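You operate a simulated robot arm through the tools that you are given. There is no shell and no other tool. Be economical: measure what you need, move in short steps, check, and stop when the job is done.

Carry out the task below with a simulated two-armed robot. There is one attempt and no reset: what you move stays moved.

Task
Take the yellow sieve and put it on top of the large socket. Then fetch the aluminium nut and set it on the white order card on the top of the bench. Then put one of the rusty lumps from the top of the bench on the right end of the packing table. Then pull the door of the grey cabinet open. Keep to this order.

The check looks at the end state, three seconds after you hand in, the way a careful person would. Anything else that was tipped, shoved, dropped, spilled or broken makes it a failure.

Robot
Two 7-joint arms with three-finger grippers on one trunk, on a base that drives. Base frame: it is fixed to the floor where the robot stands at the start and does not move with it; the origin is under the middle of the robot, x ahead of it, y to its left, z up; the surface under the hand at the start is at about z = 0.85. Readings come in m, degrees, newtons and seconds.
The left shoulder is at the start at [0.03, 0.124, 1.008], the right one opposite. With the tool pointing down near the work surface each hand reaches from about 0.1 to 0.78 m from the robot's upright axis, wherever it stands, measured 20 degrees to its own side. Places, roughly: aluminium nut (6x5x3 cm) [1, 0, 0.9]; door of the grey cabinet [-1.4, 3.2, 1.1]; large socket (8x8x8 cm) [0.8, -0.7, 0.9]; order card [0.75, 0, 0.75]; right end of the packing table [-0.2, 1.8, 0.8]; rusty lump (3x2x2 cm) [0.7, -1.2, 0.9]; rusty lump (3x3x2 cm) [0.8, -1.1, 0.9]; yellow sieve (6x6x3 cm) [0.5, 0, 0.9]. Payload 2.2 kg a hand.
The tool frame of a hand sits at the grasp point between the pads (the TCP): z along the fingers, y along the line on which they close. The tips reach 0.028 m beyond it. Largest opening 0.102 m; the body of the gripper starts 0.071 m behind the TCP.
Orientation is told as [roll, pitch, yaw] about the base's x, y, z axes, in that order, counted from this pose: with the fingers straight down and closing along the base's y, the tool's x points along the base's -x, its y along +y and its z along -z.

Tools
- The arms move only by the tool step_arm. It takes "left_plan", "right_plan" or both (then of equal length, played together; a hand with none holds still); each is a list of rows, each an object of numbers (a shift or turn left out is 0, a gripper value left out holds the last): "dx", "dy", "dz": the shift along the tool's x, y, z in units of 100 mm (1.0 is 100 mm); "wx", "wy", "wz": the turn, a rotation vector about the tool's x, y, z in units of 180 degrees (1.0 is 180 degrees); "fingers": the opening in per cent of the stroke, from 0 (shut) to 100 (fully open). In form: [{"dx": .., "dy": .., "dz": .., "wx": .., "wy": .., "wz": .., "fingers": ..}, ...]. A call has 1 to 12 rows; each row is the pose to reach, as a shift and turn from the pose commanded when the call began, along the tool's axes at that moment. A call with a number of a shift or a turn outside -1 to 1 is refused whole. Each row takes 0.2 s and may step no farther than 0.05 m and 8.6 degrees from the row before; otherwise, or with a gripper value out of range, the whole call is refused. A pose out of reach is approached as far as the arm can. The call stops where the force on the tool passes 40 N (or 10 N more than at its start, if that is more) or the arm is blocked; 0.2 s more then pass. The fingers move at their own pace and stop on an object; they squeeze with about 29 N. The grip force told is the motor's: it shows also when the fingers shut on nothing. Time passes only in rows, and 0.2 s behind the last, so rows that repeat a pose let the fingers close. The reply holds the time, the measured pose of the TCP, the force on the tool along the base axes, the opening and the grip force, in the units named above and with some noise, with the torque about the TCP (base axes, N m) and any sound that the robot's microphone picked up, and new pictures: "pictures" is both (left out), scene, wrist or none (wrist: the cameras of the hands that moved).
- Cameras (640 x 400 px; columns grow to the right, rows downward): "scene" is now at [0.0436, -0.0098, 1.719]; the picture's right is [-0.14, -0.99, 0.00], its down [-0.79, 0.11, -0.60] and it looks along [0.59, -0.08, -0.80] (base axes); focal length 258 px, centre (320, 200). "left" rides on the left gripper at [0.072, 0.038, -0.086] in its tool frame; the picture's right is [-0.47, 0.89, 0.00], its down [-0.60, -0.32, -0.73] and it looks along [-0.65, -0.34, 0.68] (tool axes); focal length 256 px, centre (320, 200). "right" rides on the right gripper at [0.069, 0.044, -0.086] in its tool frame; the picture's right is [-0.53, 0.85, 0.00], its down [-0.58, -0.36, -0.73] and it looks along [-0.62, -0.39, 0.68] (tool axes); focal length 256 px, centre (320, 200).
- raise_lower(by): slides the trunk up (or, below 0, down) by that many m; the arms and the scene camera ride with it, the base frame stays. It gives what a move gives, with no picture.
- base_move(legs): drives the robot by 1 to 6 legs, each [ahead, left, turn to the left] in m, m and degrees, along the robot's own axes; the way and the turn of a leg run together, so that a leg with both is an arc; at most 1.5 m and 180 degrees a leg. The arms and the cameras ride along, it lands a little off, and it stops where it bumps. It gives what a move gives, and a new picture of the scene camera.
- turn_head(pan, tilt): turns the head with the scene camera to pan (to the left, within 143 degrees either way) and tilt (down, from -29 to 69), counted from straight ahead of the robot. It gives what a move gives, and a new picture of the scene camera.
- measure_at(camera, pixels): for up to 12 pixels [column, row] of the newest picture of that camera ("zoom" is the newest enlarged one), the place [x, y, z] in the base frame of the surface seen there, good to about 0.002 m. No time passes.
- inspect(camera, box): a new picture of the part [left, top, right, bottom] of that camera's present view, enlarged. No time passes.
- job_done(): hands the job in; it is judged then, once.

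Keep the steps short. Do not move on a guess: measure, check each grasp and each placing, and mend mistakes. In all there are 110 turns and 260 pictures (those below and enlarged ones count). Leave the grippers open and the arms clear of the work at the hand-in unless told otherwise, and finish with a single line.

The tools are called after "Call:" as a command line: name --argument value ..., lists and objects as JSON in quotes. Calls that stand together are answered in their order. step_arm: Moves the arms, as the interface text tells. Its arguments: {"type":"object","properties":{"left_plan":{"type":"array","items":{"type":"object","properties":{"dx":{"type":"number"},"dy":{"type":"number"},"dz":{"type":"number"},"wx":{"type":"number"},"wy":{"type":"number"},"wz":{"type":"number"},"fingers":{"type":"number"}}}},"right_plan":{"type":"array","items":{"type":"object","properties":{"dx":{"type":"number"},"dy":{"type":"number"},"dz":{"type":"number"},"wx":{"type":"number"},"wy":{"type":"number"},"wz":{"type":"number"},"fingers":{"type":"number"}}}},"pictures":{"type":"string","enum":["both","scene","wrist","none"]}},"required":[]} The other tools are called the same way: raise_lower (by) slides the trunk up or down; base_move (legs) drives the base; turn_head (pan, tilt) turns the head that bears the scene camera; measure_at (camera, pixels) gives the place of the surface under pixels of a picture; inspect (camera, box) takes an enlarged picture of a part of a camera's view; job_done () hands the job in.

At the start:

```text
time_s: 0.0
left_tcp_pos: [0.4915, 0.0398, 1.1262]
left_tool_rot: [0.0, 0.0, 0.0]
left_ft_force: [1.0, 0.0, -0.8]
left_wrist_torque: [0.0, -0.01, 0.02]
left_finger_gap: 0.102
left_gripper_force: 0.1
right_tcp_pos: [0.4039, -0.2836, 1.1201]
right_tool_rot: [0.1, -0.1, 0.0]
right_ft_force: [-0.6, 0.5, -0.1]
right_wrist_torque: [-0.02, -0.01, 0.03]
right_finger_gap: 0.1021
right_gripper_force: 0.2
trunk travel left (down, up): [-0.25, 0.29]
robot x, y, heading: [-0.0008, -0.006, -0.2]
head pan, tilt: [-8.0, 53.2]
```

scene: 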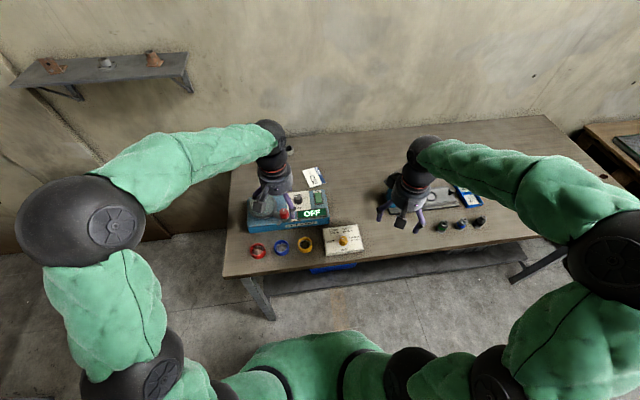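
right: 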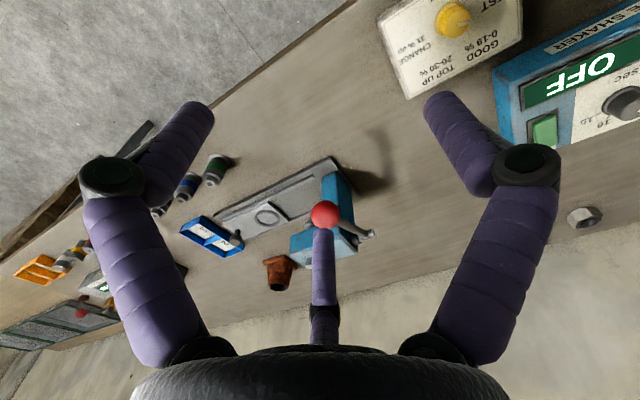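
left: 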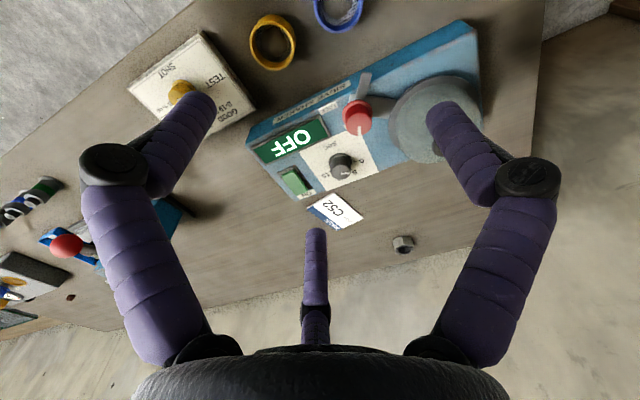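

I see coloured rings on the near left of the bench and devices further right. I'll take enlarged views to identify everything.

Call:
inspect --camera "scene" --box '[220, 150, 380, 270]'

Call:
inspect --camera "scene" --box '[370, 100, 640, 260]'

Call:
inspect --camera "right" --box '[0, 120, 400, 370]'

Call:
measure_at --camera "scene" --pixels '[[305, 236], [305, 252], [298, 244], [313, 244], [315, 177], [290, 262], [107, 62], [153, 58], [54, 65]]'

Call:
measure_at --camera "left" --pixels '[[403, 244], [403, 238], [340, 210], [272, 22], [272, 64], [335, 232]]'

```text
3.33 times, centred on (300, 210) of scene
```

zoom: 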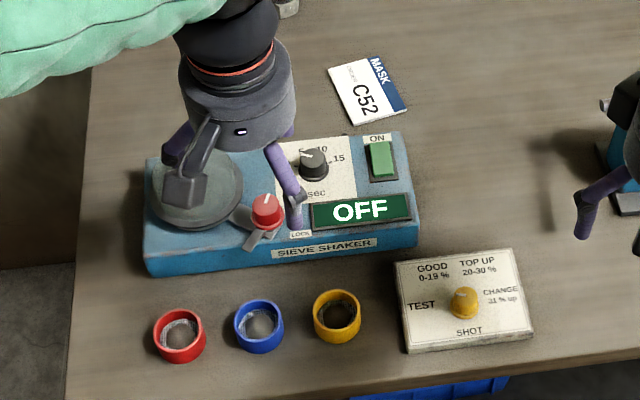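

```text
2.37 times, centred on (505, 180) of scene
```

zoom: 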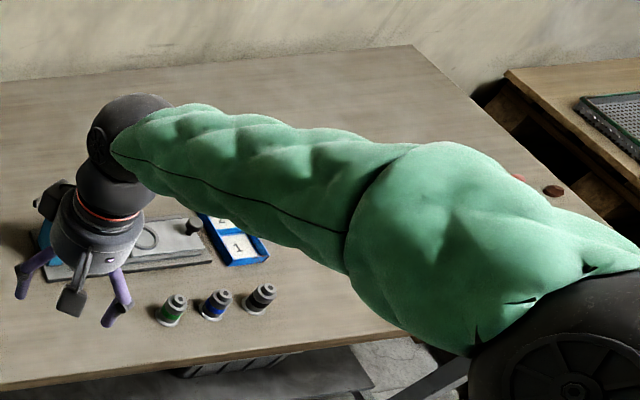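

```text
1.60 times, centred on (200, 245) of right
```

zoom: 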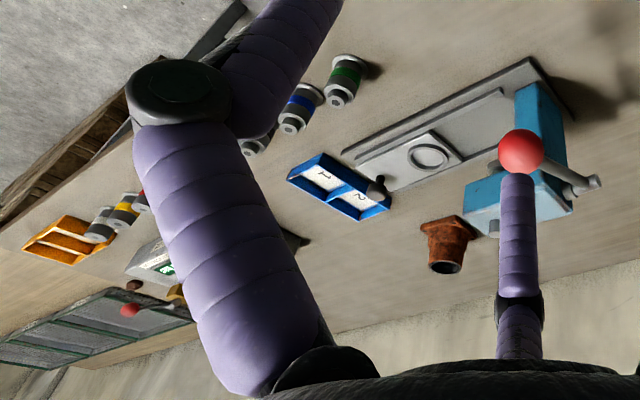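

```text
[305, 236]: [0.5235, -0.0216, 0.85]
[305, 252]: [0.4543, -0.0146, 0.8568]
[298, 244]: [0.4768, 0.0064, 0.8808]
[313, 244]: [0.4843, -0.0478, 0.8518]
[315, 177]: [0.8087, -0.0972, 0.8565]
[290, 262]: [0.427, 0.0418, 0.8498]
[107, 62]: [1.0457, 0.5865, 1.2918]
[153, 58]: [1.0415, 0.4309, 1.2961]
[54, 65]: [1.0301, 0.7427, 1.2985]
```

```text
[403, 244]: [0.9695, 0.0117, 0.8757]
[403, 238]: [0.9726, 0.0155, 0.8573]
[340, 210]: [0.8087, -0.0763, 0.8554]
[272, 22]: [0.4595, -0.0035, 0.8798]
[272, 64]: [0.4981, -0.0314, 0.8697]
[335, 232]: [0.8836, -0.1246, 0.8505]
```

The rusty pipe socket appears beside the blue press, right camera (278,272). I'll measure it and the lump area.

Call:
measure_at --camera "right" --pixels '[[278, 262], [278, 285], [265, 262], [295, 265], [322, 215], [310, 245], [345, 190], [83, 298], [582, 217], [183, 270]]'

Call:
inspect --camera "right" --box '[230, 150, 400, 310]'

Call:
inspect --camera "scene" --box '[0, 30, 200, 110]'

Call:
inspect --camera "left" --box '[220, 0, 480, 270]'

```text
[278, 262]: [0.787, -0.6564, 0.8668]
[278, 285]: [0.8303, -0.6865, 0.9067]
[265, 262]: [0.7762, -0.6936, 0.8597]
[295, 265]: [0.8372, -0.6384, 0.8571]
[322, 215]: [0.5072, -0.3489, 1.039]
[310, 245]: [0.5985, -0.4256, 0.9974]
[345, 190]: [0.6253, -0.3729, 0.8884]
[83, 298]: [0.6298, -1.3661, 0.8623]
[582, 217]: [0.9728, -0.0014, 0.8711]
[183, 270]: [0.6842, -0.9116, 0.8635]
```

```text
2.50 times, centred on (315, 230) of right
```

zoom: 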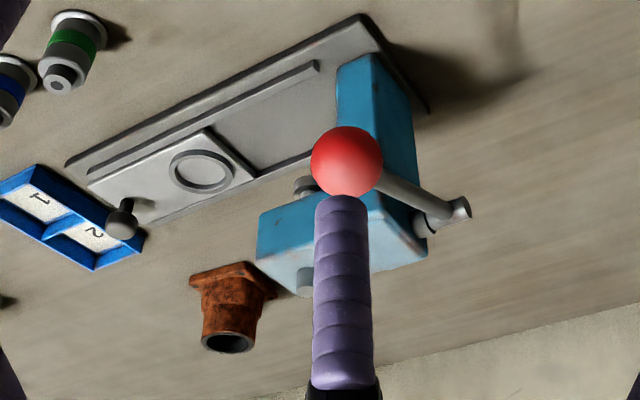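

```text
3.20 times, centred on (100, 70) of scene
```

zoom: 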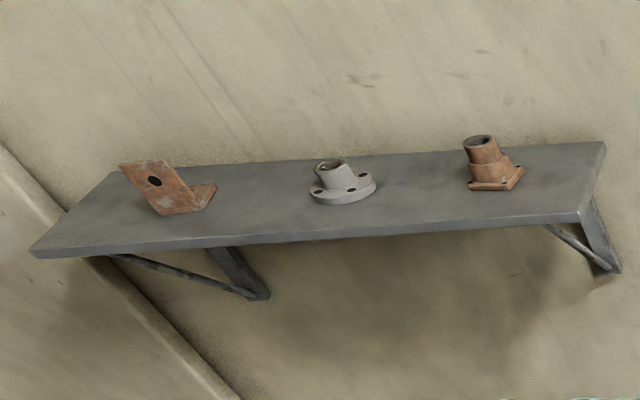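

```text
1.48 times, centred on (350, 135) of left
```

zoom: 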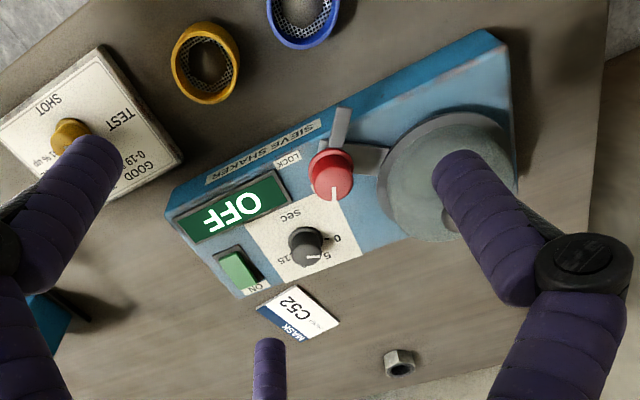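

The sieve ring is at about (0.482, -0.02), z 0.85–0.88. The socket has the press on its left, so the right hand is best. I'll drive left 0.27 m to put the right hand near the yellow sieve.

Call:
base_move --legs '[[0, 0.27, 0]]'

Call:
inspect --camera "right" --box '[0, 0, 640, 400]'

```text
time_s: 1.9
left_tcp_pos: [0.4938, 0.3081, 1.1263]
left_tool_rot: [0.0, 0.0, -0.4]
left_ft_force: [-0.7, 0.6, -1.3]
left_wrist_torque: [-0.03, 0.02, 0.02]
left_finger_gap: 0.1022
left_gripper_force: 0.1
right_tcp_pos: [0.4031, -0.015, 1.1199]
right_tool_rot: [0.0, 0.0, -0.5]
right_ft_force: [0.5, 0.6, 0.7]
right_wrist_torque: [-0.03, 0.0, 0.01]
right_finger_gap: 0.1019
right_gripper_force: 0.0
trunk travel left (down, up): [-0.25, 0.29]
robot x, y, heading: [0.0006, 0.2726, -0.1]
head pan, tilt: [-8.0, 53.2]
```

scene: 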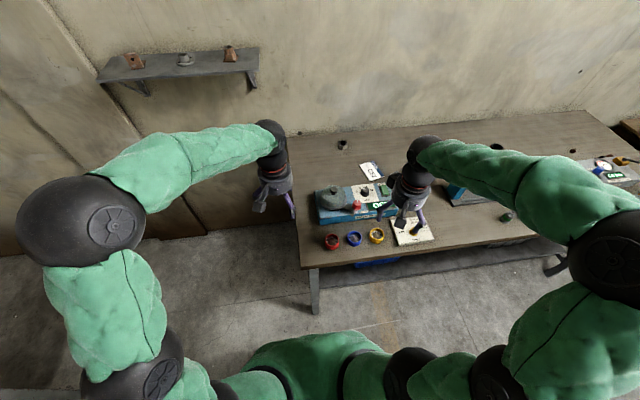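

```text
1.00 times, centred on (320, 200) of right (not enlarged: the box is as wide or as high as the picture)
```

zoom: 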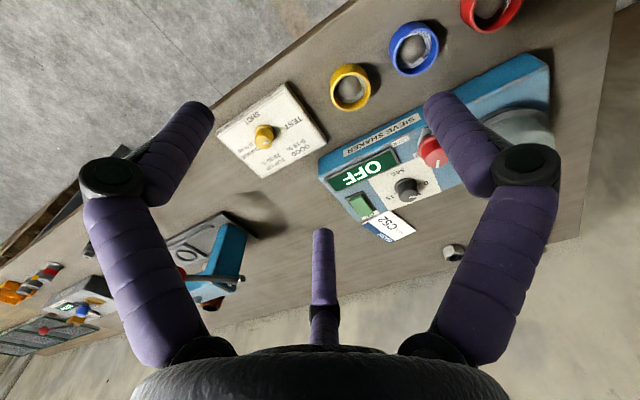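

The wrist view shows an odd finger layout (tips near (190,115), (440,110), (320,240)). Before grasping I'll move the right hand toward above the sieve while closing partly, to see which fingers move.

Call:
step_arm --right_plan '[{"dx": -0.4, "fingers": 40}, {"dx": -0.8, "dz": 0.3, "fingers": 40}, {"dx": -0.8, "dz": 0.7, "fingers": 40}, {"dx": -0.8, "dz": 0.9, "fingers": 40}]' --pictures "both"

```text
time_s: 2.9
left_tcp_pos: [0.4942, 0.3084, 1.1277]
left_tool_rot: [0.0, 0.0, -0.3]
left_ft_force: [-0.2, -0.5, -0.7]
left_wrist_torque: [-0.01, 0.03, 0.02]
left_finger_gap: 0.1022
left_gripper_force: 0.1
right_tcp_pos: [0.4843, -0.0171, 1.0271]
right_tool_rot: [0.1, 0.0, -0.4]
right_ft_force: [0.4, -0.3, 0.5]
right_wrist_torque: [0.01, 0.0, -0.01]
right_finger_gap: 0.041
right_gripper_force: 0.0
trunk travel left (down, up): [-0.25, 0.29]
robot x, y, heading: [0.001, 0.2733, -0.7]
head pan, tilt: [-8.0, 53.2]
```

scene: 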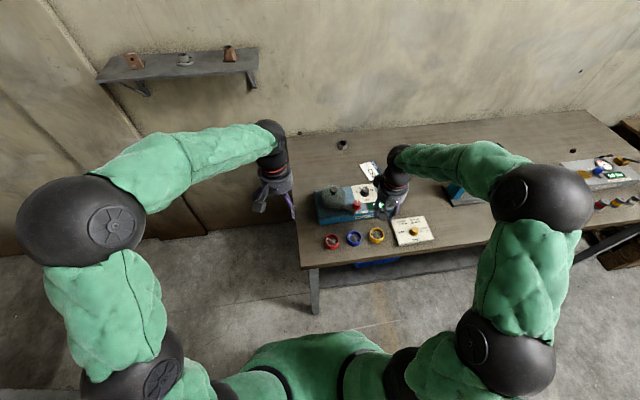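
right: 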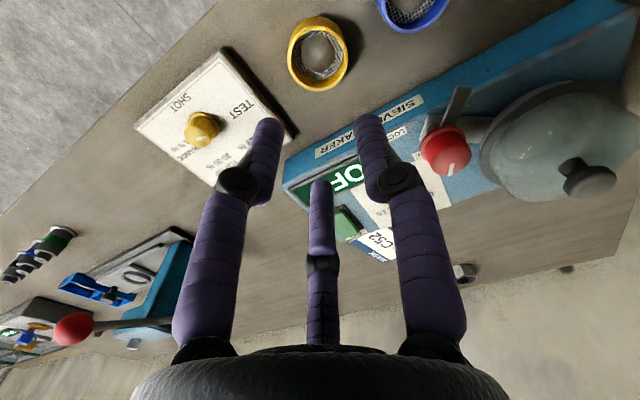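

All three visible prongs move. I'll measure their tips at (265,125), (370,120), (320,185), and the sieve ring rim.

Call:
measure_at --camera "right" --pixels '[[265, 125], [368, 120], [320, 187], [262, 160], [372, 150], [320, 240], [318, 18], [318, 88], [290, 52], [346, 52], [345, 25], [292, 80]]'

```text
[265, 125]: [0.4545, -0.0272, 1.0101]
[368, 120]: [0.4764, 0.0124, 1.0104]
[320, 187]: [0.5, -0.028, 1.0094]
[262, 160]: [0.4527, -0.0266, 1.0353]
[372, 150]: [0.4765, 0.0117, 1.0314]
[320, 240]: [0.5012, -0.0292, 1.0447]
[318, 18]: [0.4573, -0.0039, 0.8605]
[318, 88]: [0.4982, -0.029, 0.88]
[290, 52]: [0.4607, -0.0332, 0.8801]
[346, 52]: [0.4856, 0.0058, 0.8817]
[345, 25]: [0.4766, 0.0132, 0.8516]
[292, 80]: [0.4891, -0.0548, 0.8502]
```

The hand is a three-jaw, centred on the TCP. The sieve centre is about (0.478,-0.017). I'll open, centre over it, and go part-way down.

Call:
step_arm --right_plan '[{"dx": 0.05, "fingers": 90}, {"dx": 0.05, "dz": 0.3, "fingers": 90}, {"dx": 0.05, "dz": 0.7, "fingers": 90}, {"dx": 0.05, "dz": 0.9, "fingers": 90}]' --pictures "wrist"

```text
time_s: 3.9
left_tcp_pos: [0.4932, 0.3073, 1.1256]
left_tool_rot: [0.0, -0.1, -0.3]
left_ft_force: [-0.6, 0.3, -0.2]
left_wrist_torque: [0.02, 0.0, -0.01]
left_finger_gap: 0.102
left_gripper_force: 0.1
right_tcp_pos: [0.4772, -0.0144, 0.941]
right_tool_rot: [0.2, 0.0, -0.5]
right_ft_force: [-0.2, -0.1, 0.5]
right_wrist_torque: [0.0, 0.03, -0.02]
right_finger_gap: 0.0918
right_gripper_force: 0.0
trunk travel left (down, up): [-0.25, 0.29]
robot x, y, heading: [-0.0004, 0.2722, -0.3]
head pan, tilt: [-8.0, 53.2]
```

right: 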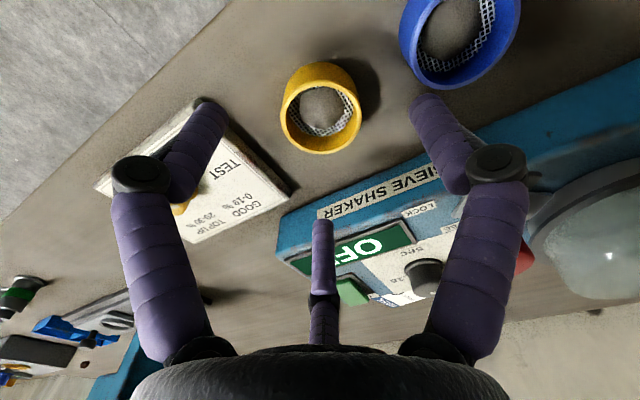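

Measure the rim again and the clearance to the test box and the shaker front.

Call:
measure_at --camera "right" --pixels '[[285, 125], [320, 152], [359, 120], [350, 140], [296, 148], [290, 190], [206, 110], [320, 225], [418, 100], [315, 208], [245, 140], [405, 40]]'

```text
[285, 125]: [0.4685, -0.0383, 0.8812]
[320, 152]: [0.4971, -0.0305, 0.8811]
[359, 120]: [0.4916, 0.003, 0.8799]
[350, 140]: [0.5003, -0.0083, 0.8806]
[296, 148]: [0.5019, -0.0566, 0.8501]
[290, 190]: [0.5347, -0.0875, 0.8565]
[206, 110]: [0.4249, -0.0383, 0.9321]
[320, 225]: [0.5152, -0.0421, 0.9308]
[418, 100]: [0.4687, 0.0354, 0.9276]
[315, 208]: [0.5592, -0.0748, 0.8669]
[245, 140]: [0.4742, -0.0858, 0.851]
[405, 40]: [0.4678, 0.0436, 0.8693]
```

Centre is (0.478,-0.0165). The blue sieve edge at y≈0.044 is close to the +y finger, so I narrow the opening to 72 % and descend to TCP z 0.884.

Call:
step_arm --right_plan '[{"dy": -0.02, "fingers": 72}, {"dy": -0.02, "fingers": 72}, {"dy": -0.02, "dz": 0.3, "fingers": 72}, {"dy": -0.02, "dz": 0.57, "fingers": 72}, {"dy": -0.02, "dz": 0.57, "fingers": 72}]' --pictures "wrist"

```text
time_s: 5.1
left_tcp_pos: [0.4938, 0.3065, 1.1261]
left_tool_rot: [0.0, 0.0, -0.4]
left_ft_force: [-0.5, 0.0, -0.8]
left_wrist_torque: [-0.02, 0.02, -0.01]
left_finger_gap: 0.1018
left_gripper_force: 0.0
right_tcp_pos: [0.4793, -0.0174, 0.8822]
right_tool_rot: [-0.1, -0.1, -0.5]
right_ft_force: [-0.8, -0.6, -0.6]
right_wrist_torque: [-0.01, 0.03, 0.02]
right_finger_gap: 0.0736
right_gripper_force: 0.0
trunk travel left (down, up): [-0.25, 0.29]
robot x, y, heading: [0.0018, 0.2701, -0.1]
head pan, tilt: [-8.0, 53.2]
```

right: 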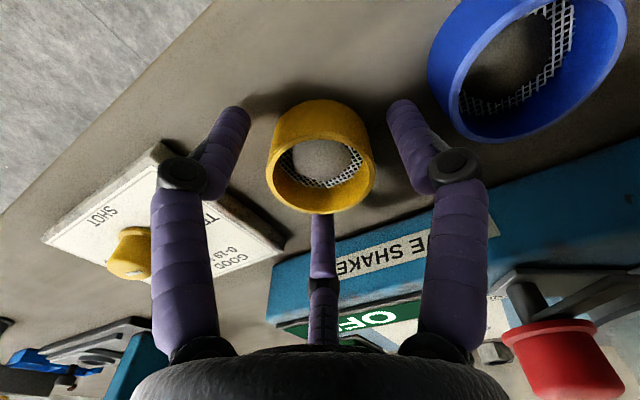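

Ring is centred between the fingers. Now close.

Call:
step_arm --right_plan '[{"fingers": 30}, {"fingers": 30}, {"fingers": 30}, {"fingers": 30}]' --pictures "wrist"

```text
time_s: 6.1
left_tcp_pos: [0.4936, 0.3078, 1.1257]
left_tool_rot: [0.1, 0.0, -0.4]
left_ft_force: [-0.4, 0.1, -0.2]
left_wrist_torque: [-0.02, 0.01, 0.0]
left_finger_gap: 0.1021
left_gripper_force: 0.1
right_tcp_pos: [0.4784, -0.0168, 0.8848]
right_tool_rot: [-0.1, 0.1, -0.5]
right_ft_force: [0.1, 0.2, -0.5]
right_wrist_torque: [0.0, -0.06, 0.01]
right_finger_gap: 0.0506
right_gripper_force: 28.9
trunk travel left (down, up): [-0.25, 0.29]
robot x, y, heading: [0.004, 0.2739, -0.5]
head pan, tilt: [-8.0, 53.2]
```

right: 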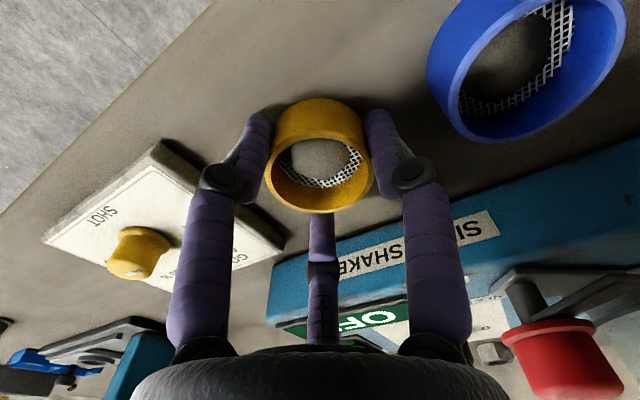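

Gripped at 0.0506 m with 28.9 N. Lift 0.1 m by arm, then check.

Call:
step_arm --right_plan '[{"dz": -0.3}, {"dz": -0.7}, {"dz": -1.0}]' --pictures "wrist"

Call:
raise_lower --by 0.2

```text
time_s: 6.9
left_tcp_pos: [0.4942, 0.307, 1.1273]
left_tool_rot: [0.0, 0.0, -0.3]
left_ft_force: [0.1, 0.7, 0.4]
left_wrist_torque: [0.0, -0.02, -0.02]
left_finger_gap: 0.1017
left_gripper_force: 0.1
right_tcp_pos: [0.4782, -0.0156, 0.9846]
right_tool_rot: [0.1, 0.1, -0.5]
right_ft_force: [0.5, 0.0, -1.4]
right_wrist_torque: [0.01, -0.02, -0.02]
right_finger_gap: 0.0506
right_gripper_force: 28.5
trunk travel left (down, up): [-0.25, 0.29]
robot x, y, heading: [0.0044, 0.2692, -0.5]
head pan, tilt: [-8.0, 53.2]
```

right: 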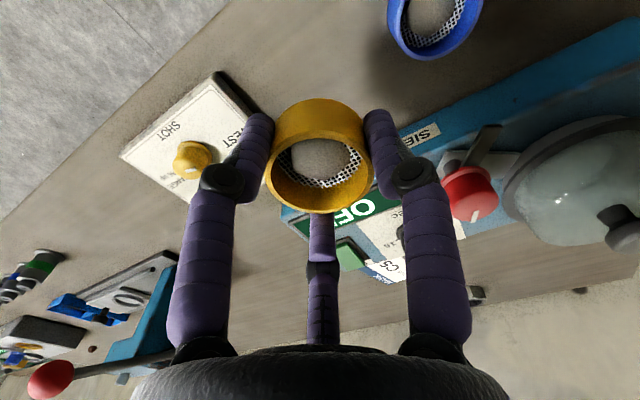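

```text
time_s: 9.1
left_tcp_pos: [0.4944, 0.3079, 1.3257]
left_tool_rot: [0.0, 0.0, -0.4]
left_ft_force: [0.2, 0.4, 0.3]
left_wrist_torque: [-0.01, -0.01, -0.01]
left_finger_gap: 0.1022
left_gripper_force: 0.0
right_tcp_pos: [0.4775, -0.0159, 1.1834]
right_tool_rot: [0.2, 0.0, -0.3]
right_ft_force: [-0.9, 0.9, -0.3]
right_wrist_torque: [0.01, 0.01, 0.02]
right_finger_gap: 0.0506
right_gripper_force: 28.8
trunk travel left (down, up): [-0.45, 0.09]
robot x, y, heading: [0.002, 0.2717, -0.5]
head pan, tilt: [-8.0, 53.2]
```

The sieve hangs clear at z≈1.15, above the press knob (1.04). Drive right 0.72 m.

Call:
base_move --legs '[[0, -0.72, 0]]'

Call:
inspect --camera "right" --box '[0, 0, 640, 400]'

Call:
inspect --camera "left" --box '[0, 0, 640, 400]'

```text
time_s: 13.0
left_tcp_pos: [0.493, -0.4074, 1.3273]
left_tool_rot: [0.1, 0.0, 0.2]
left_ft_force: [0.4, 0.5, -0.6]
left_wrist_torque: [-0.02, 0.01, 0.03]
left_finger_gap: 0.1019
left_gripper_force: 0.0
right_tcp_pos: [0.4804, -0.7318, 1.1841]
right_tool_rot: [0.1, 0.0, 0.2]
right_ft_force: [-0.1, 0.3, -0.4]
right_wrist_torque: [-0.04, 0.0, -0.01]
right_finger_gap: 0.0504
right_gripper_force: 29.1
trunk travel left (down, up): [-0.45, 0.09]
robot x, y, heading: [-0.0033, -0.4515, 0.1]
head pan, tilt: [-8.0, 53.2]
```

scene: 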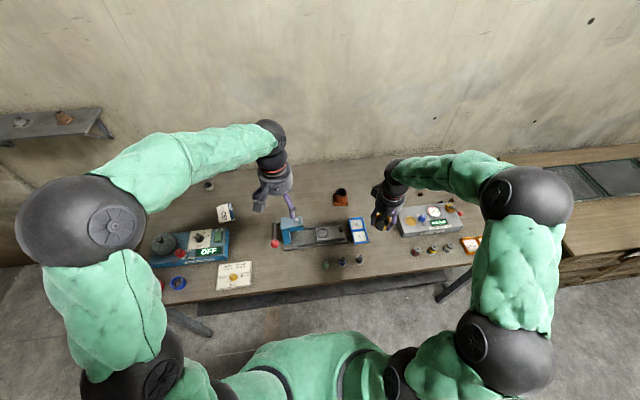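

```text
1.00 times, centred on (320, 200) of right (not enlarged: the box is as wide or as high as the picture)
```

zoom: 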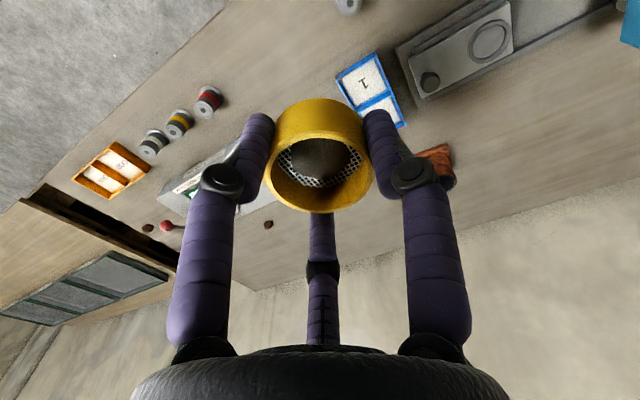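

```text
1.00 times, centred on (320, 200) of left (not enlarged: the box is as wide or as high as the picture)
```

zoom: 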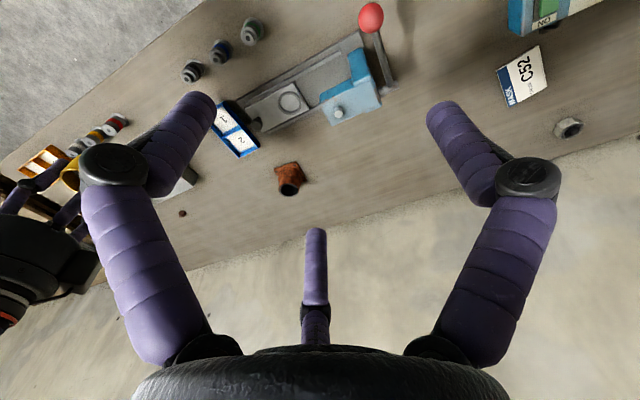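

The socket shows at scene (340,197) and left (289,180). Zoom to see its shape and top.

Call:
inspect --camera "scene" --box '[310, 175, 370, 213]'

Call:
inspect --camera "left" --box '[256, 150, 326, 206]'

Call:
measure_at --camera "scene" --pixels '[[340, 189], [333, 192], [347, 192], [340, 195], [340, 203], [332, 205], [348, 205], [340, 192], [336, 191], [344, 191]]'

Call:
measure_at --camera "left" --pixels '[[290, 188], [290, 196], [280, 186], [300, 184], [288, 181], [278, 168], [298, 164], [286, 172], [283, 193], [298, 191]]'

```text
10.53 times, centred on (340, 194) of scene
```

zoom: 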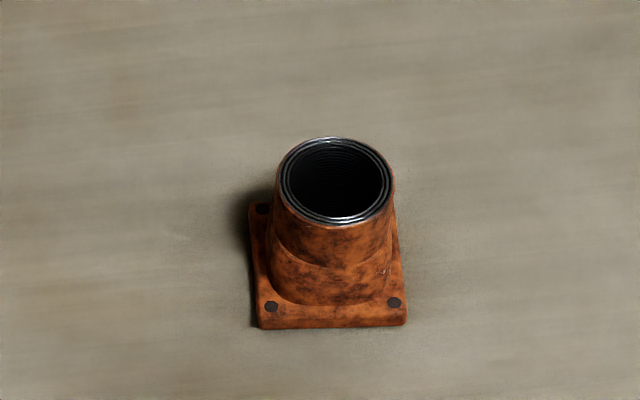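

```text
7.14 times, centred on (291, 178) of left
```

zoom: 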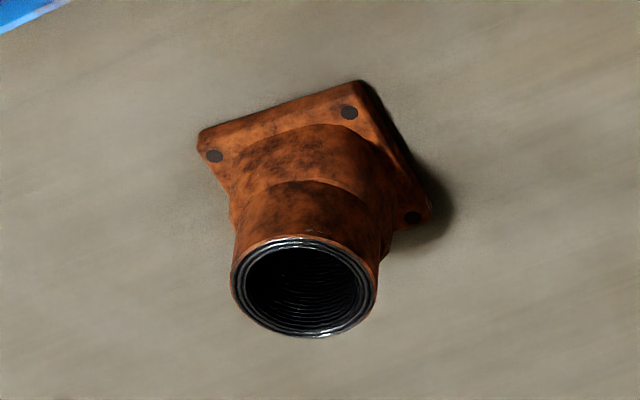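

```text
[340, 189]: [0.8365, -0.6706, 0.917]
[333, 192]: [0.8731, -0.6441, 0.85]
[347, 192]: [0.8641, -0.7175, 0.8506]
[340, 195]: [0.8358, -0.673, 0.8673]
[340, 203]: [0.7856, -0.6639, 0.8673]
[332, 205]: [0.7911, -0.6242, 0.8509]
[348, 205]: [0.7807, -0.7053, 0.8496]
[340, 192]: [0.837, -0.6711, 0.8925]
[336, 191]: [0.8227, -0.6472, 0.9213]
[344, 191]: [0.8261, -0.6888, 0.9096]
```

```text
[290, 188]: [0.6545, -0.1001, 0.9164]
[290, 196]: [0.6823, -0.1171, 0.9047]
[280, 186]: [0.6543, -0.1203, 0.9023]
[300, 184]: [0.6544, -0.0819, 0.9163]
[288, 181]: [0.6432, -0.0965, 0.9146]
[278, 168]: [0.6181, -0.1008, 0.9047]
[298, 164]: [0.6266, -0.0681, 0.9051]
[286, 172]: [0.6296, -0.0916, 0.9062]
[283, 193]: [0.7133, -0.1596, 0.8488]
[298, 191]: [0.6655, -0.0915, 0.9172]
```

The socket is upright with a flat-looking round mouth. Measure the rim on the zoom (left view).

Call:
measure_at --camera "zoom" --pixels '[[300, 241], [237, 280], [373, 288], [308, 334], [255, 252], [355, 322], [250, 312], [360, 260], [305, 290], [200, 135], [355, 85], [425, 215]]'

```text
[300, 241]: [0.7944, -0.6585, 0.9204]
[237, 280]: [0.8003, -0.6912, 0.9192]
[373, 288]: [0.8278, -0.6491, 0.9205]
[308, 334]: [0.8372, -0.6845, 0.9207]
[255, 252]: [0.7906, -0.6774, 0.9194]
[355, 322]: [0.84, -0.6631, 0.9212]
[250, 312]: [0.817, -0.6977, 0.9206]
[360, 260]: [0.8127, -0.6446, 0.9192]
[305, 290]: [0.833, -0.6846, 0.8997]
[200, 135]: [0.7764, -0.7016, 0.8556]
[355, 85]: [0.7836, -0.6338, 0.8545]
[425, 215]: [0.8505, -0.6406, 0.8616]
```

Socket mouth centre (0.815,-0.671), rim z 0.920. I need about 0.13 m forward; first check base clearance to the bench by tilting the head down.

Call:
turn_head --pan 0 --tilt 69

```text
time_s: 13.8
left_tcp_pos: [0.492, -0.406, 1.3271]
left_tool_rot: [0.0, -0.1, 0.2]
left_ft_force: [-0.5, -0.4, 0.0]
left_wrist_torque: [0.04, 0.02, -0.02]
left_finger_gap: 0.1021
left_gripper_force: 0.1
right_tcp_pos: [0.4799, -0.7315, 1.1844]
right_tool_rot: [0.0, -0.1, 0.3]
right_ft_force: [0.5, -0.4, -0.5]
right_wrist_torque: [-0.04, 0.0, 0.01]
right_finger_gap: 0.0506
right_gripper_force: 28.9
trunk travel left (down, up): [-0.45, 0.09]
robot x, y, heading: [0.0012, -0.4464, 0.0]
head pan, tilt: [0.0, 68.8]
```

scene: 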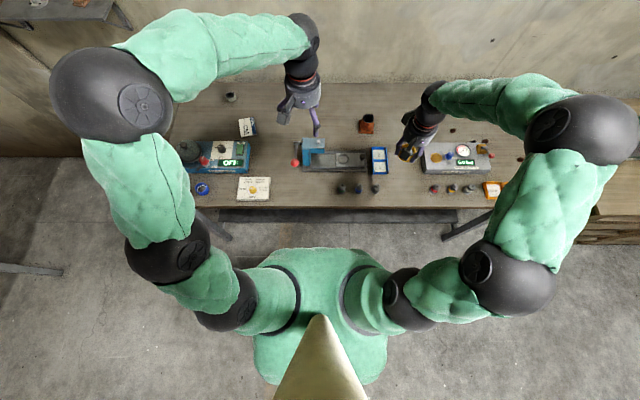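

Call:
measure_at --camera "scene" --pixels '[[310, 206], [330, 214], [400, 216], [315, 250], [315, 262], [230, 225], [455, 222], [265, 345], [375, 350], [320, 236], [470, 212]]'

Call:
inspect --camera "scene" --box '[180, 190, 480, 300]'

```text
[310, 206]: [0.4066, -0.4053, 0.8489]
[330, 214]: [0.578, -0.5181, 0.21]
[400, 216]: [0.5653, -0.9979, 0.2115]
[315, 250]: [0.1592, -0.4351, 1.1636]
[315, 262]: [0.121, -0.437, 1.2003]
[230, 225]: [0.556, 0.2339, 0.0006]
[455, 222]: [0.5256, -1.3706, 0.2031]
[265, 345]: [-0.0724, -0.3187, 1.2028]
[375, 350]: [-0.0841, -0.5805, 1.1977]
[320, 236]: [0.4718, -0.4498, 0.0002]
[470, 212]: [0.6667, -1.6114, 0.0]
```

```text
2.13 times, centred on (330, 245) of scene
```

zoom: 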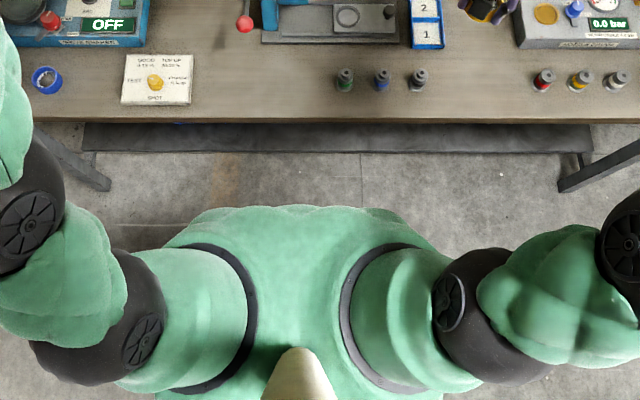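

Chest front is at x≈0.16, bench edge at 0.407, lower shelf at 0.565, so 0.13 m ahead is safe.

Call:
base_move --legs '[[0.13, 0, 0]]'

```text
time_s: 15.1
left_tcp_pos: [0.6229, -0.407, 1.3268]
left_tool_rot: [0.0, 0.0, 0.3]
left_ft_force: [0.3, 0.1, -0.1]
left_wrist_torque: [-0.02, 0.0, -0.01]
left_finger_gap: 0.1021
left_gripper_force: 0.1
right_tcp_pos: [0.6115, -0.7327, 1.1841]
right_tool_rot: [0.0, 0.0, 0.2]
right_ft_force: [0.4, 0.6, -0.9]
right_wrist_torque: [0.0, -0.01, -0.01]
right_finger_gap: 0.0506
right_gripper_force: 28.8
trunk travel left (down, up): [-0.45, 0.09]
robot x, y, heading: [0.1295, -0.4501, 0.3]
head pan, tilt: [0.0, 68.8]
```

scene: 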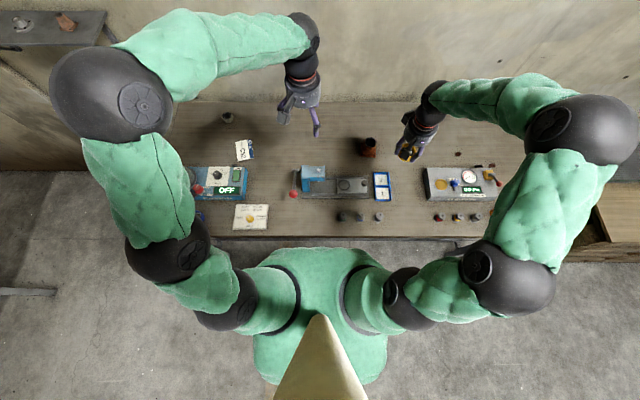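

Now bring the right hand toward the socket at height (0.204 m forward, 0.062 m left in two calls).

Call:
step_arm --right_plan '[{"dx": -0.4}, {"dx": -0.8, "dy": 0.15}, {"dx": -1.0, "dy": 0.3}]' --pictures "none"

Call:
step_arm --right_plan '[{"dx": -0.4, "dz": 0.2}, {"dx": -0.8, "dy": 0.15, "dz": 0.4}, {"dx": -1.0, "dy": 0.31, "dz": 0.7}, {"dx": -1.0, "dy": 0.31, "dz": 1.0}]' --pictures "both"

```text
time_s: 15.9
left_tcp_pos: [0.624, -0.4075, 1.3257]
left_tool_rot: [0.0, 0.0, 0.1]
left_ft_force: [-0.6, 0.1, 0.6]
left_wrist_torque: [0.01, -0.01, 0.01]
left_finger_gap: 0.1016
left_gripper_force: 0.1
right_tcp_pos: [0.713, -0.7052, 1.1868]
right_tool_rot: [-0.1, 0.0, 0.2]
right_ft_force: [-1.0, -1.1, -0.7]
right_wrist_torque: [-0.02, 0.01, 0.0]
right_finger_gap: 0.0506
right_gripper_force: 28.8
trunk travel left (down, up): [-0.45, 0.09]
robot x, y, heading: [0.1295, -0.448, 0.2]
head pan, tilt: [0.0, 68.8]
```

```text
time_s: 16.9
left_tcp_pos: [0.6242, -0.407, 1.3261]
left_tool_rot: [0.0, 0.0, 0.2]
left_ft_force: [0.4, -0.4, -0.2]
left_wrist_torque: [-0.01, -0.01, -0.02]
left_finger_gap: 0.1019
left_gripper_force: 0.0
right_tcp_pos: [0.8137, -0.6724, 1.0843]
right_tool_rot: [0.1, 0.0, 0.1]
right_ft_force: [0.3, 1.2, -1.5]
right_wrist_torque: [0.04, 0.04, 0.01]
right_finger_gap: 0.0505
right_gripper_force: 29.5
trunk travel left (down, up): [-0.45, 0.09]
robot x, y, heading: [0.1287, -0.4481, 0.3]
head pan, tilt: [0.0, 68.8]
```

scene: 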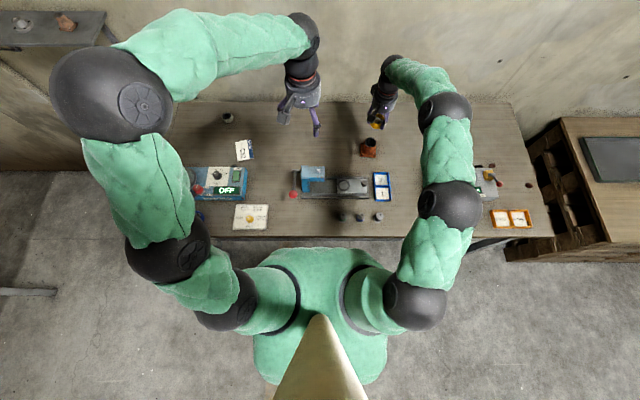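
right: 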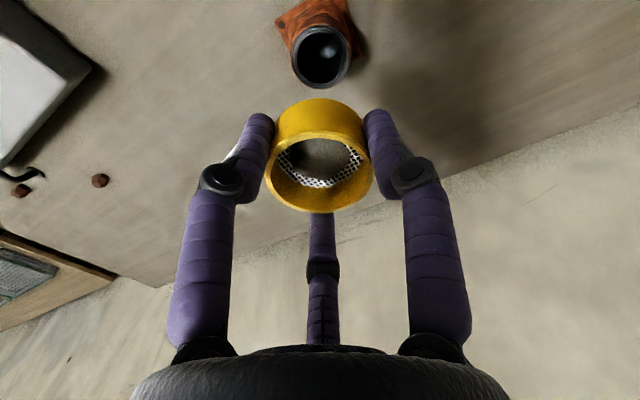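

Two rusty lumps show too, at (22,190) and (100,181). Check the socket rim and sieve rim from this camera for alignment.

Call:
measure_at --camera "right" --pixels '[[320, 27], [320, 85], [293, 55], [348, 55], [268, 175], [318, 211], [368, 178], [345, 207], [22, 190], [100, 181]]'

```text
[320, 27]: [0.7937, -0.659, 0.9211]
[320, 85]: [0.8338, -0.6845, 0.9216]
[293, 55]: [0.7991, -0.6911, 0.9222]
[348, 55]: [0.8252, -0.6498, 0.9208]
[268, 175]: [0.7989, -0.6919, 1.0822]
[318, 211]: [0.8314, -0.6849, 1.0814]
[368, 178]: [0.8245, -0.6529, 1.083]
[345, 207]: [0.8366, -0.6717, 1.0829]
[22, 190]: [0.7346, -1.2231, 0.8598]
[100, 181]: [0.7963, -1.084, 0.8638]
```

Sieve centre (0.812,-0.672) vs socket (0.8145,-0.671): shift 2 mm forward, 1 mm left, and go down 0.1 m.

Call:
step_arm --right_plan '[{"dx": -0.02, "dy": 0.012, "dz": 0.3}, {"dx": -0.02, "dy": 0.012, "dz": 0.7}, {"dx": -0.02, "dy": 0.012, "dz": 1.0}, {"dx": -0.02, "dy": 0.012, "dz": 1.0}]' --pictures "wrist"

```text
time_s: 17.9
left_tcp_pos: [0.624, -0.4071, 1.3258]
left_tool_rot: [0.0, 0.0, 0.3]
left_ft_force: [-0.5, -0.8, 0.2]
left_wrist_torque: [0.02, 0.01, 0.0]
left_finger_gap: 0.1019
left_gripper_force: 0.0
right_tcp_pos: [0.8163, -0.6698, 0.9843]
right_tool_rot: [0.1, 0.1, 0.2]
right_ft_force: [0.3, 0.7, -1.6]
right_wrist_torque: [0.0, -0.03, 0.0]
right_finger_gap: 0.0505
right_gripper_force: 28.7
trunk travel left (down, up): [-0.45, 0.09]
robot x, y, heading: [0.1341, -0.4474, 0.5]
head pan, tilt: [0.0, 68.8]
```

right: 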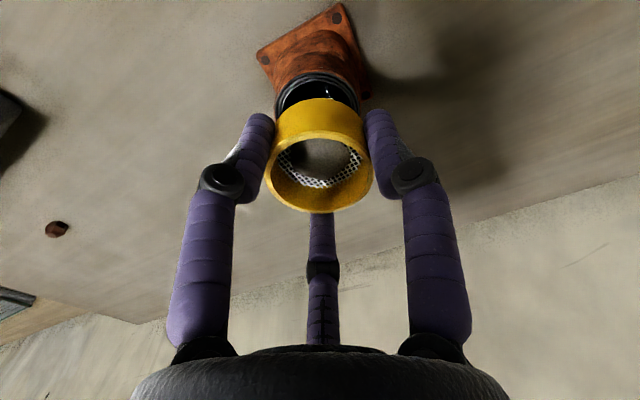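

Call:
measure_at --camera "right" --pixels '[[268, 175], [318, 211], [368, 178], [345, 207], [286, 203], [278, 100], [357, 100]]'

```text
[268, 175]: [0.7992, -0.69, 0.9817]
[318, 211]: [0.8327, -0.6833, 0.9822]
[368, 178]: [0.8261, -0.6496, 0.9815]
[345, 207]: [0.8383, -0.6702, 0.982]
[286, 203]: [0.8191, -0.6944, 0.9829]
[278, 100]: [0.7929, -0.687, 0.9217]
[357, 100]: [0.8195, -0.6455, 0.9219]
```

Aligned within 2 mm. Lower slowly to contact (expected TCP z≈0.955).

Call:
step_arm --right_plan '[{"dz": 0.15}, {"dz": 0.24}, {"dz": 0.27}, {"dz": 0.29}, {"dz": 0.3}]' --pictures "wrist"

```text
time_s: 19.1
left_tcp_pos: [0.6241, -0.4068, 1.3266]
left_tool_rot: [-0.1, -0.1, 0.2]
left_ft_force: [0.3, -0.2, -0.2]
left_wrist_torque: [0.0, 0.01, 0.02]
left_finger_gap: 0.102
left_gripper_force: 0.0
right_tcp_pos: [0.814, -0.6696, 0.9534]
right_tool_rot: [0.0, 0.0, 0.2]
right_ft_force: [1.0, -0.2, -0.6]
right_wrist_torque: [0.02, -0.01, 0.02]
right_finger_gap: 0.0506
right_gripper_force: 29.1
trunk travel left (down, up): [-0.45, 0.09]
robot x, y, heading: [0.132, -0.4496, 0.5]
head pan, tilt: [0.0, 68.8]
```

right: 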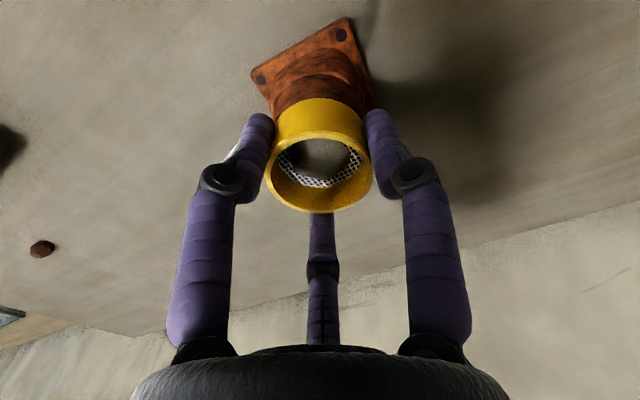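

No contact force yet; creep 1 mm at a time.

Call:
step_arm --right_plan '[{"dz": 0.01}, {"dz": 0.02}, {"dz": 0.03}, {"dz": 0.03}]' --pictures "none"

Call:
measure_at --camera "right" --pixels '[[268, 175], [318, 211], [368, 178], [345, 207], [278, 118], [350, 112]]'

```text
time_s: 20.1
left_tcp_pos: [0.6229, -0.4056, 1.3266]
left_tool_rot: [-0.1, -0.1, 0.2]
left_ft_force: [0.3, -0.1, -0.2]
left_wrist_torque: [0.01, 0.0, -0.02]
left_finger_gap: 0.102
left_gripper_force: 0.1
right_tcp_pos: [0.812, -0.6688, 0.9549]
right_tool_rot: [0.0, -0.2, 0.2]
right_ft_force: [-3.6, 1.1, 19.6]
right_wrist_torque: [-0.05, 0.35, 0.01]
right_finger_gap: 0.0506
right_gripper_force: 29.0
trunk travel left (down, up): [-0.45, 0.09]
robot x, y, heading: [0.1331, -0.4487, 0.1]
head pan, tilt: [0.0, 68.8]
```

```text
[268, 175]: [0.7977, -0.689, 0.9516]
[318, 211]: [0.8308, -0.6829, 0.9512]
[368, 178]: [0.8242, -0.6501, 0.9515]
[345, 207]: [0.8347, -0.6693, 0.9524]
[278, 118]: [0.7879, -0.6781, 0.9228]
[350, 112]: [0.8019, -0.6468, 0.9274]
```

Contact at 20 N, mostly on the near side. Back off 2.5 mm, shift 2 mm forward, touch lightly again.

Call:
step_arm --right_plan '[{"dz": -0.03}, {"dz": -0.03, "dx": -0.025, "dy": -0.01}, {"dz": -0.01, "dx": -0.025, "dy": -0.01}, {"dz": -0.005, "dx": -0.025, "dy": -0.01}]' --pictures "wrist"

```text
time_s: 21.1
left_tcp_pos: [0.6205, -0.4055, 1.3275]
left_tool_rot: [-0.1, -0.1, 0.2]
left_ft_force: [0.7, 0.4, -0.5]
left_wrist_torque: [-0.01, 0.01, -0.03]
left_finger_gap: 0.102
left_gripper_force: 0.1
right_tcp_pos: [0.8152, -0.6701, 0.953]
right_tool_rot: [-0.1, -0.2, 0.2]
right_ft_force: [-6.2, 0.2, 19.1]
right_wrist_torque: [-0.08, 0.22, 0.01]
right_finger_gap: 0.0509
right_gripper_force: 29.4
trunk travel left (down, up): [-0.45, 0.09]
robot x, y, heading: [0.1319, -0.4473, 0.3]
head pan, tilt: [0.0, 68.8]
```

right: 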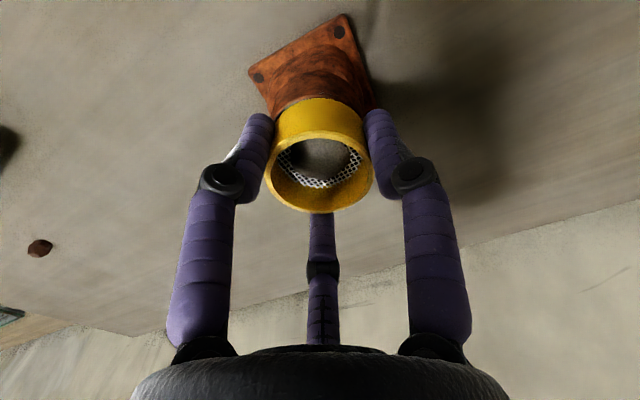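

Good contact. Ease off 1.5 mm and open the fingers.

Call:
step_arm --right_plan '[{"dz": -0.015}, {"dz": -0.015, "fingers": 60}, {"dz": -0.015, "fingers": 75}, {"dz": -0.015, "fingers": 75}]' --pictures "wrist"

```text
time_s: 22.1
left_tcp_pos: [0.6246, -0.4076, 1.3268]
left_tool_rot: [0.0, 0.0, 0.2]
left_ft_force: [-0.1, -0.2, 0.5]
left_wrist_torque: [0.04, 0.05, -0.01]
left_finger_gap: 0.1022
left_gripper_force: 0.0
right_tcp_pos: [0.8168, -0.6698, 0.9527]
right_tool_rot: [0.1, 0.1, 0.2]
right_ft_force: [-0.2, 0.2, -0.1]
right_wrist_torque: [-0.04, 0.02, -0.02]
right_finger_gap: 0.0763
right_gripper_force: 0.0
trunk travel left (down, up): [-0.45, 0.09]
robot x, y, heading: [0.1335, -0.4482, 0.2]
head pan, tilt: [0.0, 68.8]
```

right: 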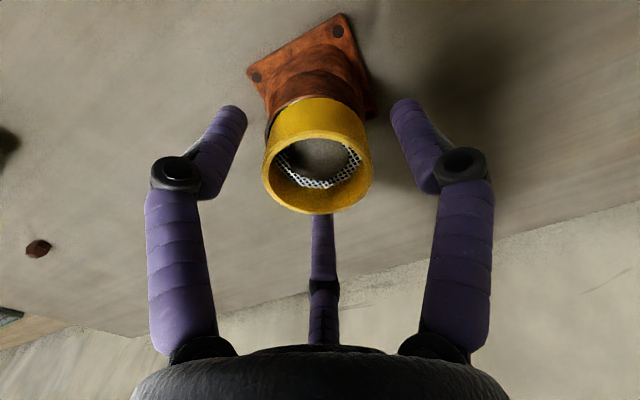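

Released and steady. Rise straight up 0.1 m and check.

Call:
step_arm --right_plan '[{"dz": -0.2}, {"dz": -0.6}, {"dz": -1.0}]' --pictures "wrist"

Call:
inspect --camera "right" --box '[260, 0, 380, 120]'

```text
time_s: 22.9
left_tcp_pos: [0.6231, -0.4063, 1.3266]
left_tool_rot: [0.1, 0.0, 0.1]
left_ft_force: [0.2, -0.7, -0.1]
left_wrist_torque: [-0.03, 0.02, 0.0]
left_finger_gap: 0.102
left_gripper_force: 0.0
right_tcp_pos: [0.8151, -0.6674, 1.0513]
right_tool_rot: [0.1, 0.1, 0.2]
right_ft_force: [-0.1, 0.4, -0.6]
right_wrist_torque: [-0.02, -0.01, -0.02]
right_finger_gap: 0.0764
right_gripper_force: 0.0
trunk travel left (down, up): [-0.45, 0.09]
robot x, y, heading: [0.1317, -0.4437, 0.2]
head pan, tilt: [0.0, 68.8]
```

right: 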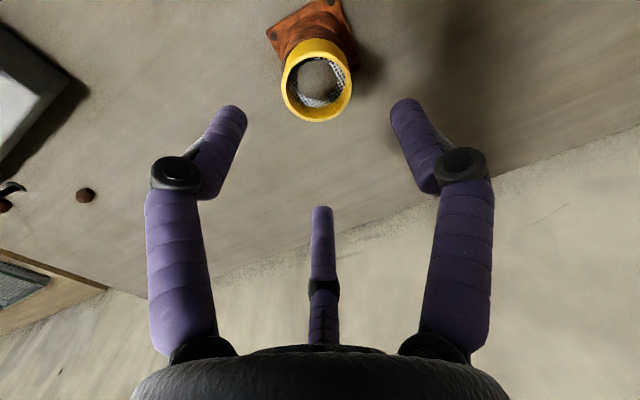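

```text
3.33 times, centred on (320, 60) of right
```

zoom: 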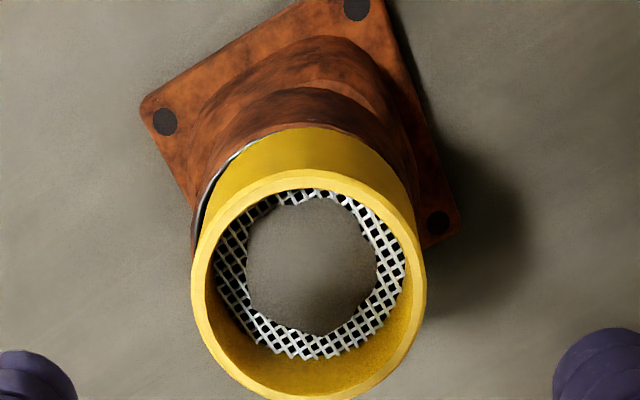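

Call:
measure_at --camera "zoom" --pixels '[[200, 270], [418, 290], [305, 180], [300, 385], [230, 350], [390, 210], [310, 330], [315, 240]]'

```text
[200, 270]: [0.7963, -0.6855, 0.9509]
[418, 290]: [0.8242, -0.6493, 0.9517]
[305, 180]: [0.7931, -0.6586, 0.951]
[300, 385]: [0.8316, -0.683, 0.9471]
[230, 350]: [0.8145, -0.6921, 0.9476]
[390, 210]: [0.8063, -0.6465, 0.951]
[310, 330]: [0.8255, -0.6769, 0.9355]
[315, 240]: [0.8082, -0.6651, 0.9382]
```

The rim reads 4 mm lower on one side, and the socket rim is exposed at the left; the sieve may be off-centre. Zoom tighter from two cameras.

Call:
inspect --camera "right" --box '[270, 20, 370, 130]'

Call:
inspect --camera "left" --box '[200, 100, 360, 200]'

Call:
inspect --camera "scene" --box '[340, 120, 400, 170]'

```text
3.64 times, centred on (320, 75) of right
```

zoom: 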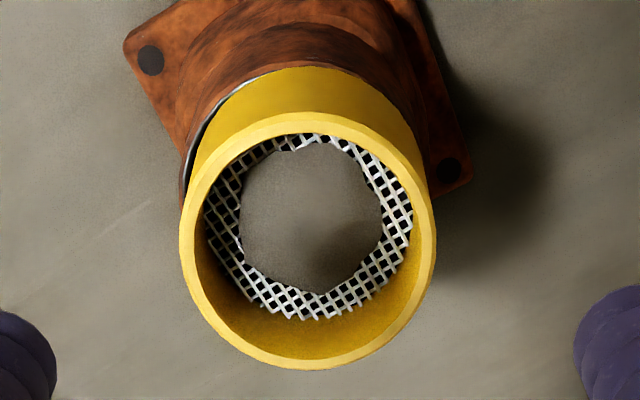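

```text
4.00 times, centred on (280, 150) of left
```

zoom: 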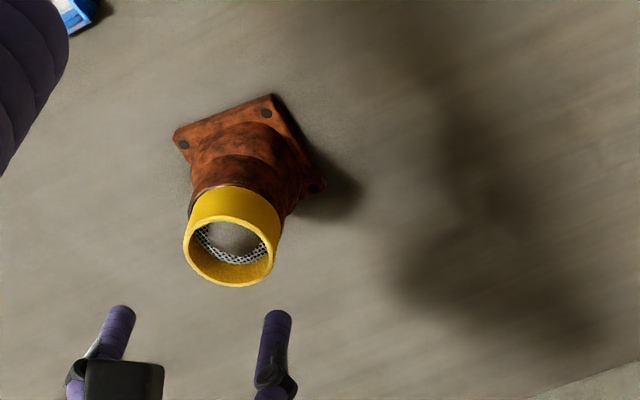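

```text
8.00 times, centred on (370, 145) of scene
```

zoom: 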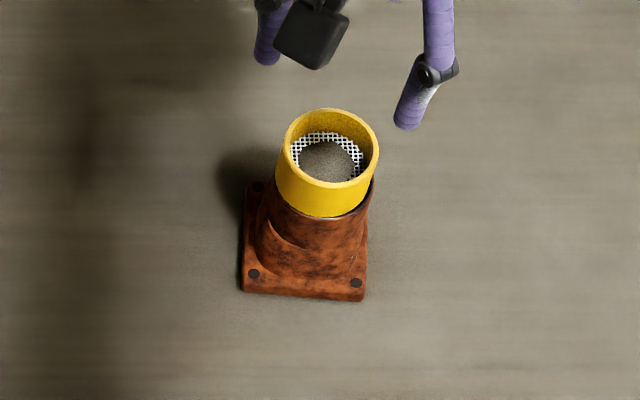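

Call:
measure_at --camera "zoom" --pixels '[[330, 111], [328, 186], [287, 150], [376, 152], [300, 122], [360, 122], [300, 176], [362, 175], [372, 192], [370, 186]]'

Call:
inspect --camera "left" --box '[235, 135, 285, 175]'

```text
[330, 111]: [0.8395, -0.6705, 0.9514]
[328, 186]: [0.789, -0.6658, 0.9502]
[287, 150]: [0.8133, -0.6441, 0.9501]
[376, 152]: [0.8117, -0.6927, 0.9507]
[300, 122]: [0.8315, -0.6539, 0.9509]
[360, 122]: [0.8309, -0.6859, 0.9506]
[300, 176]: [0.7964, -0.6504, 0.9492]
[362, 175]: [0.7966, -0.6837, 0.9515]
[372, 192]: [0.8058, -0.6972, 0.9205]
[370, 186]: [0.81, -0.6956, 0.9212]
```

```text
10.00 times, centred on (260, 155) of left
```

zoom: 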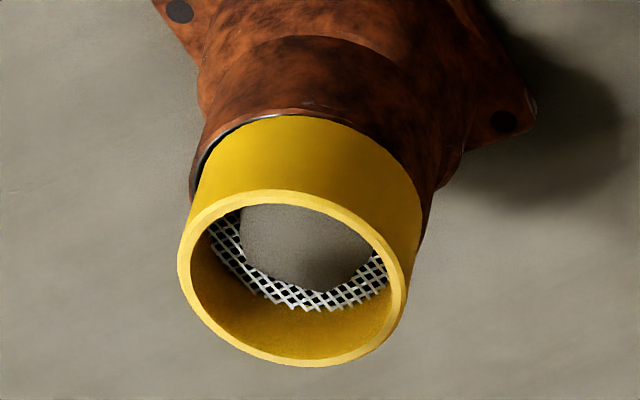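

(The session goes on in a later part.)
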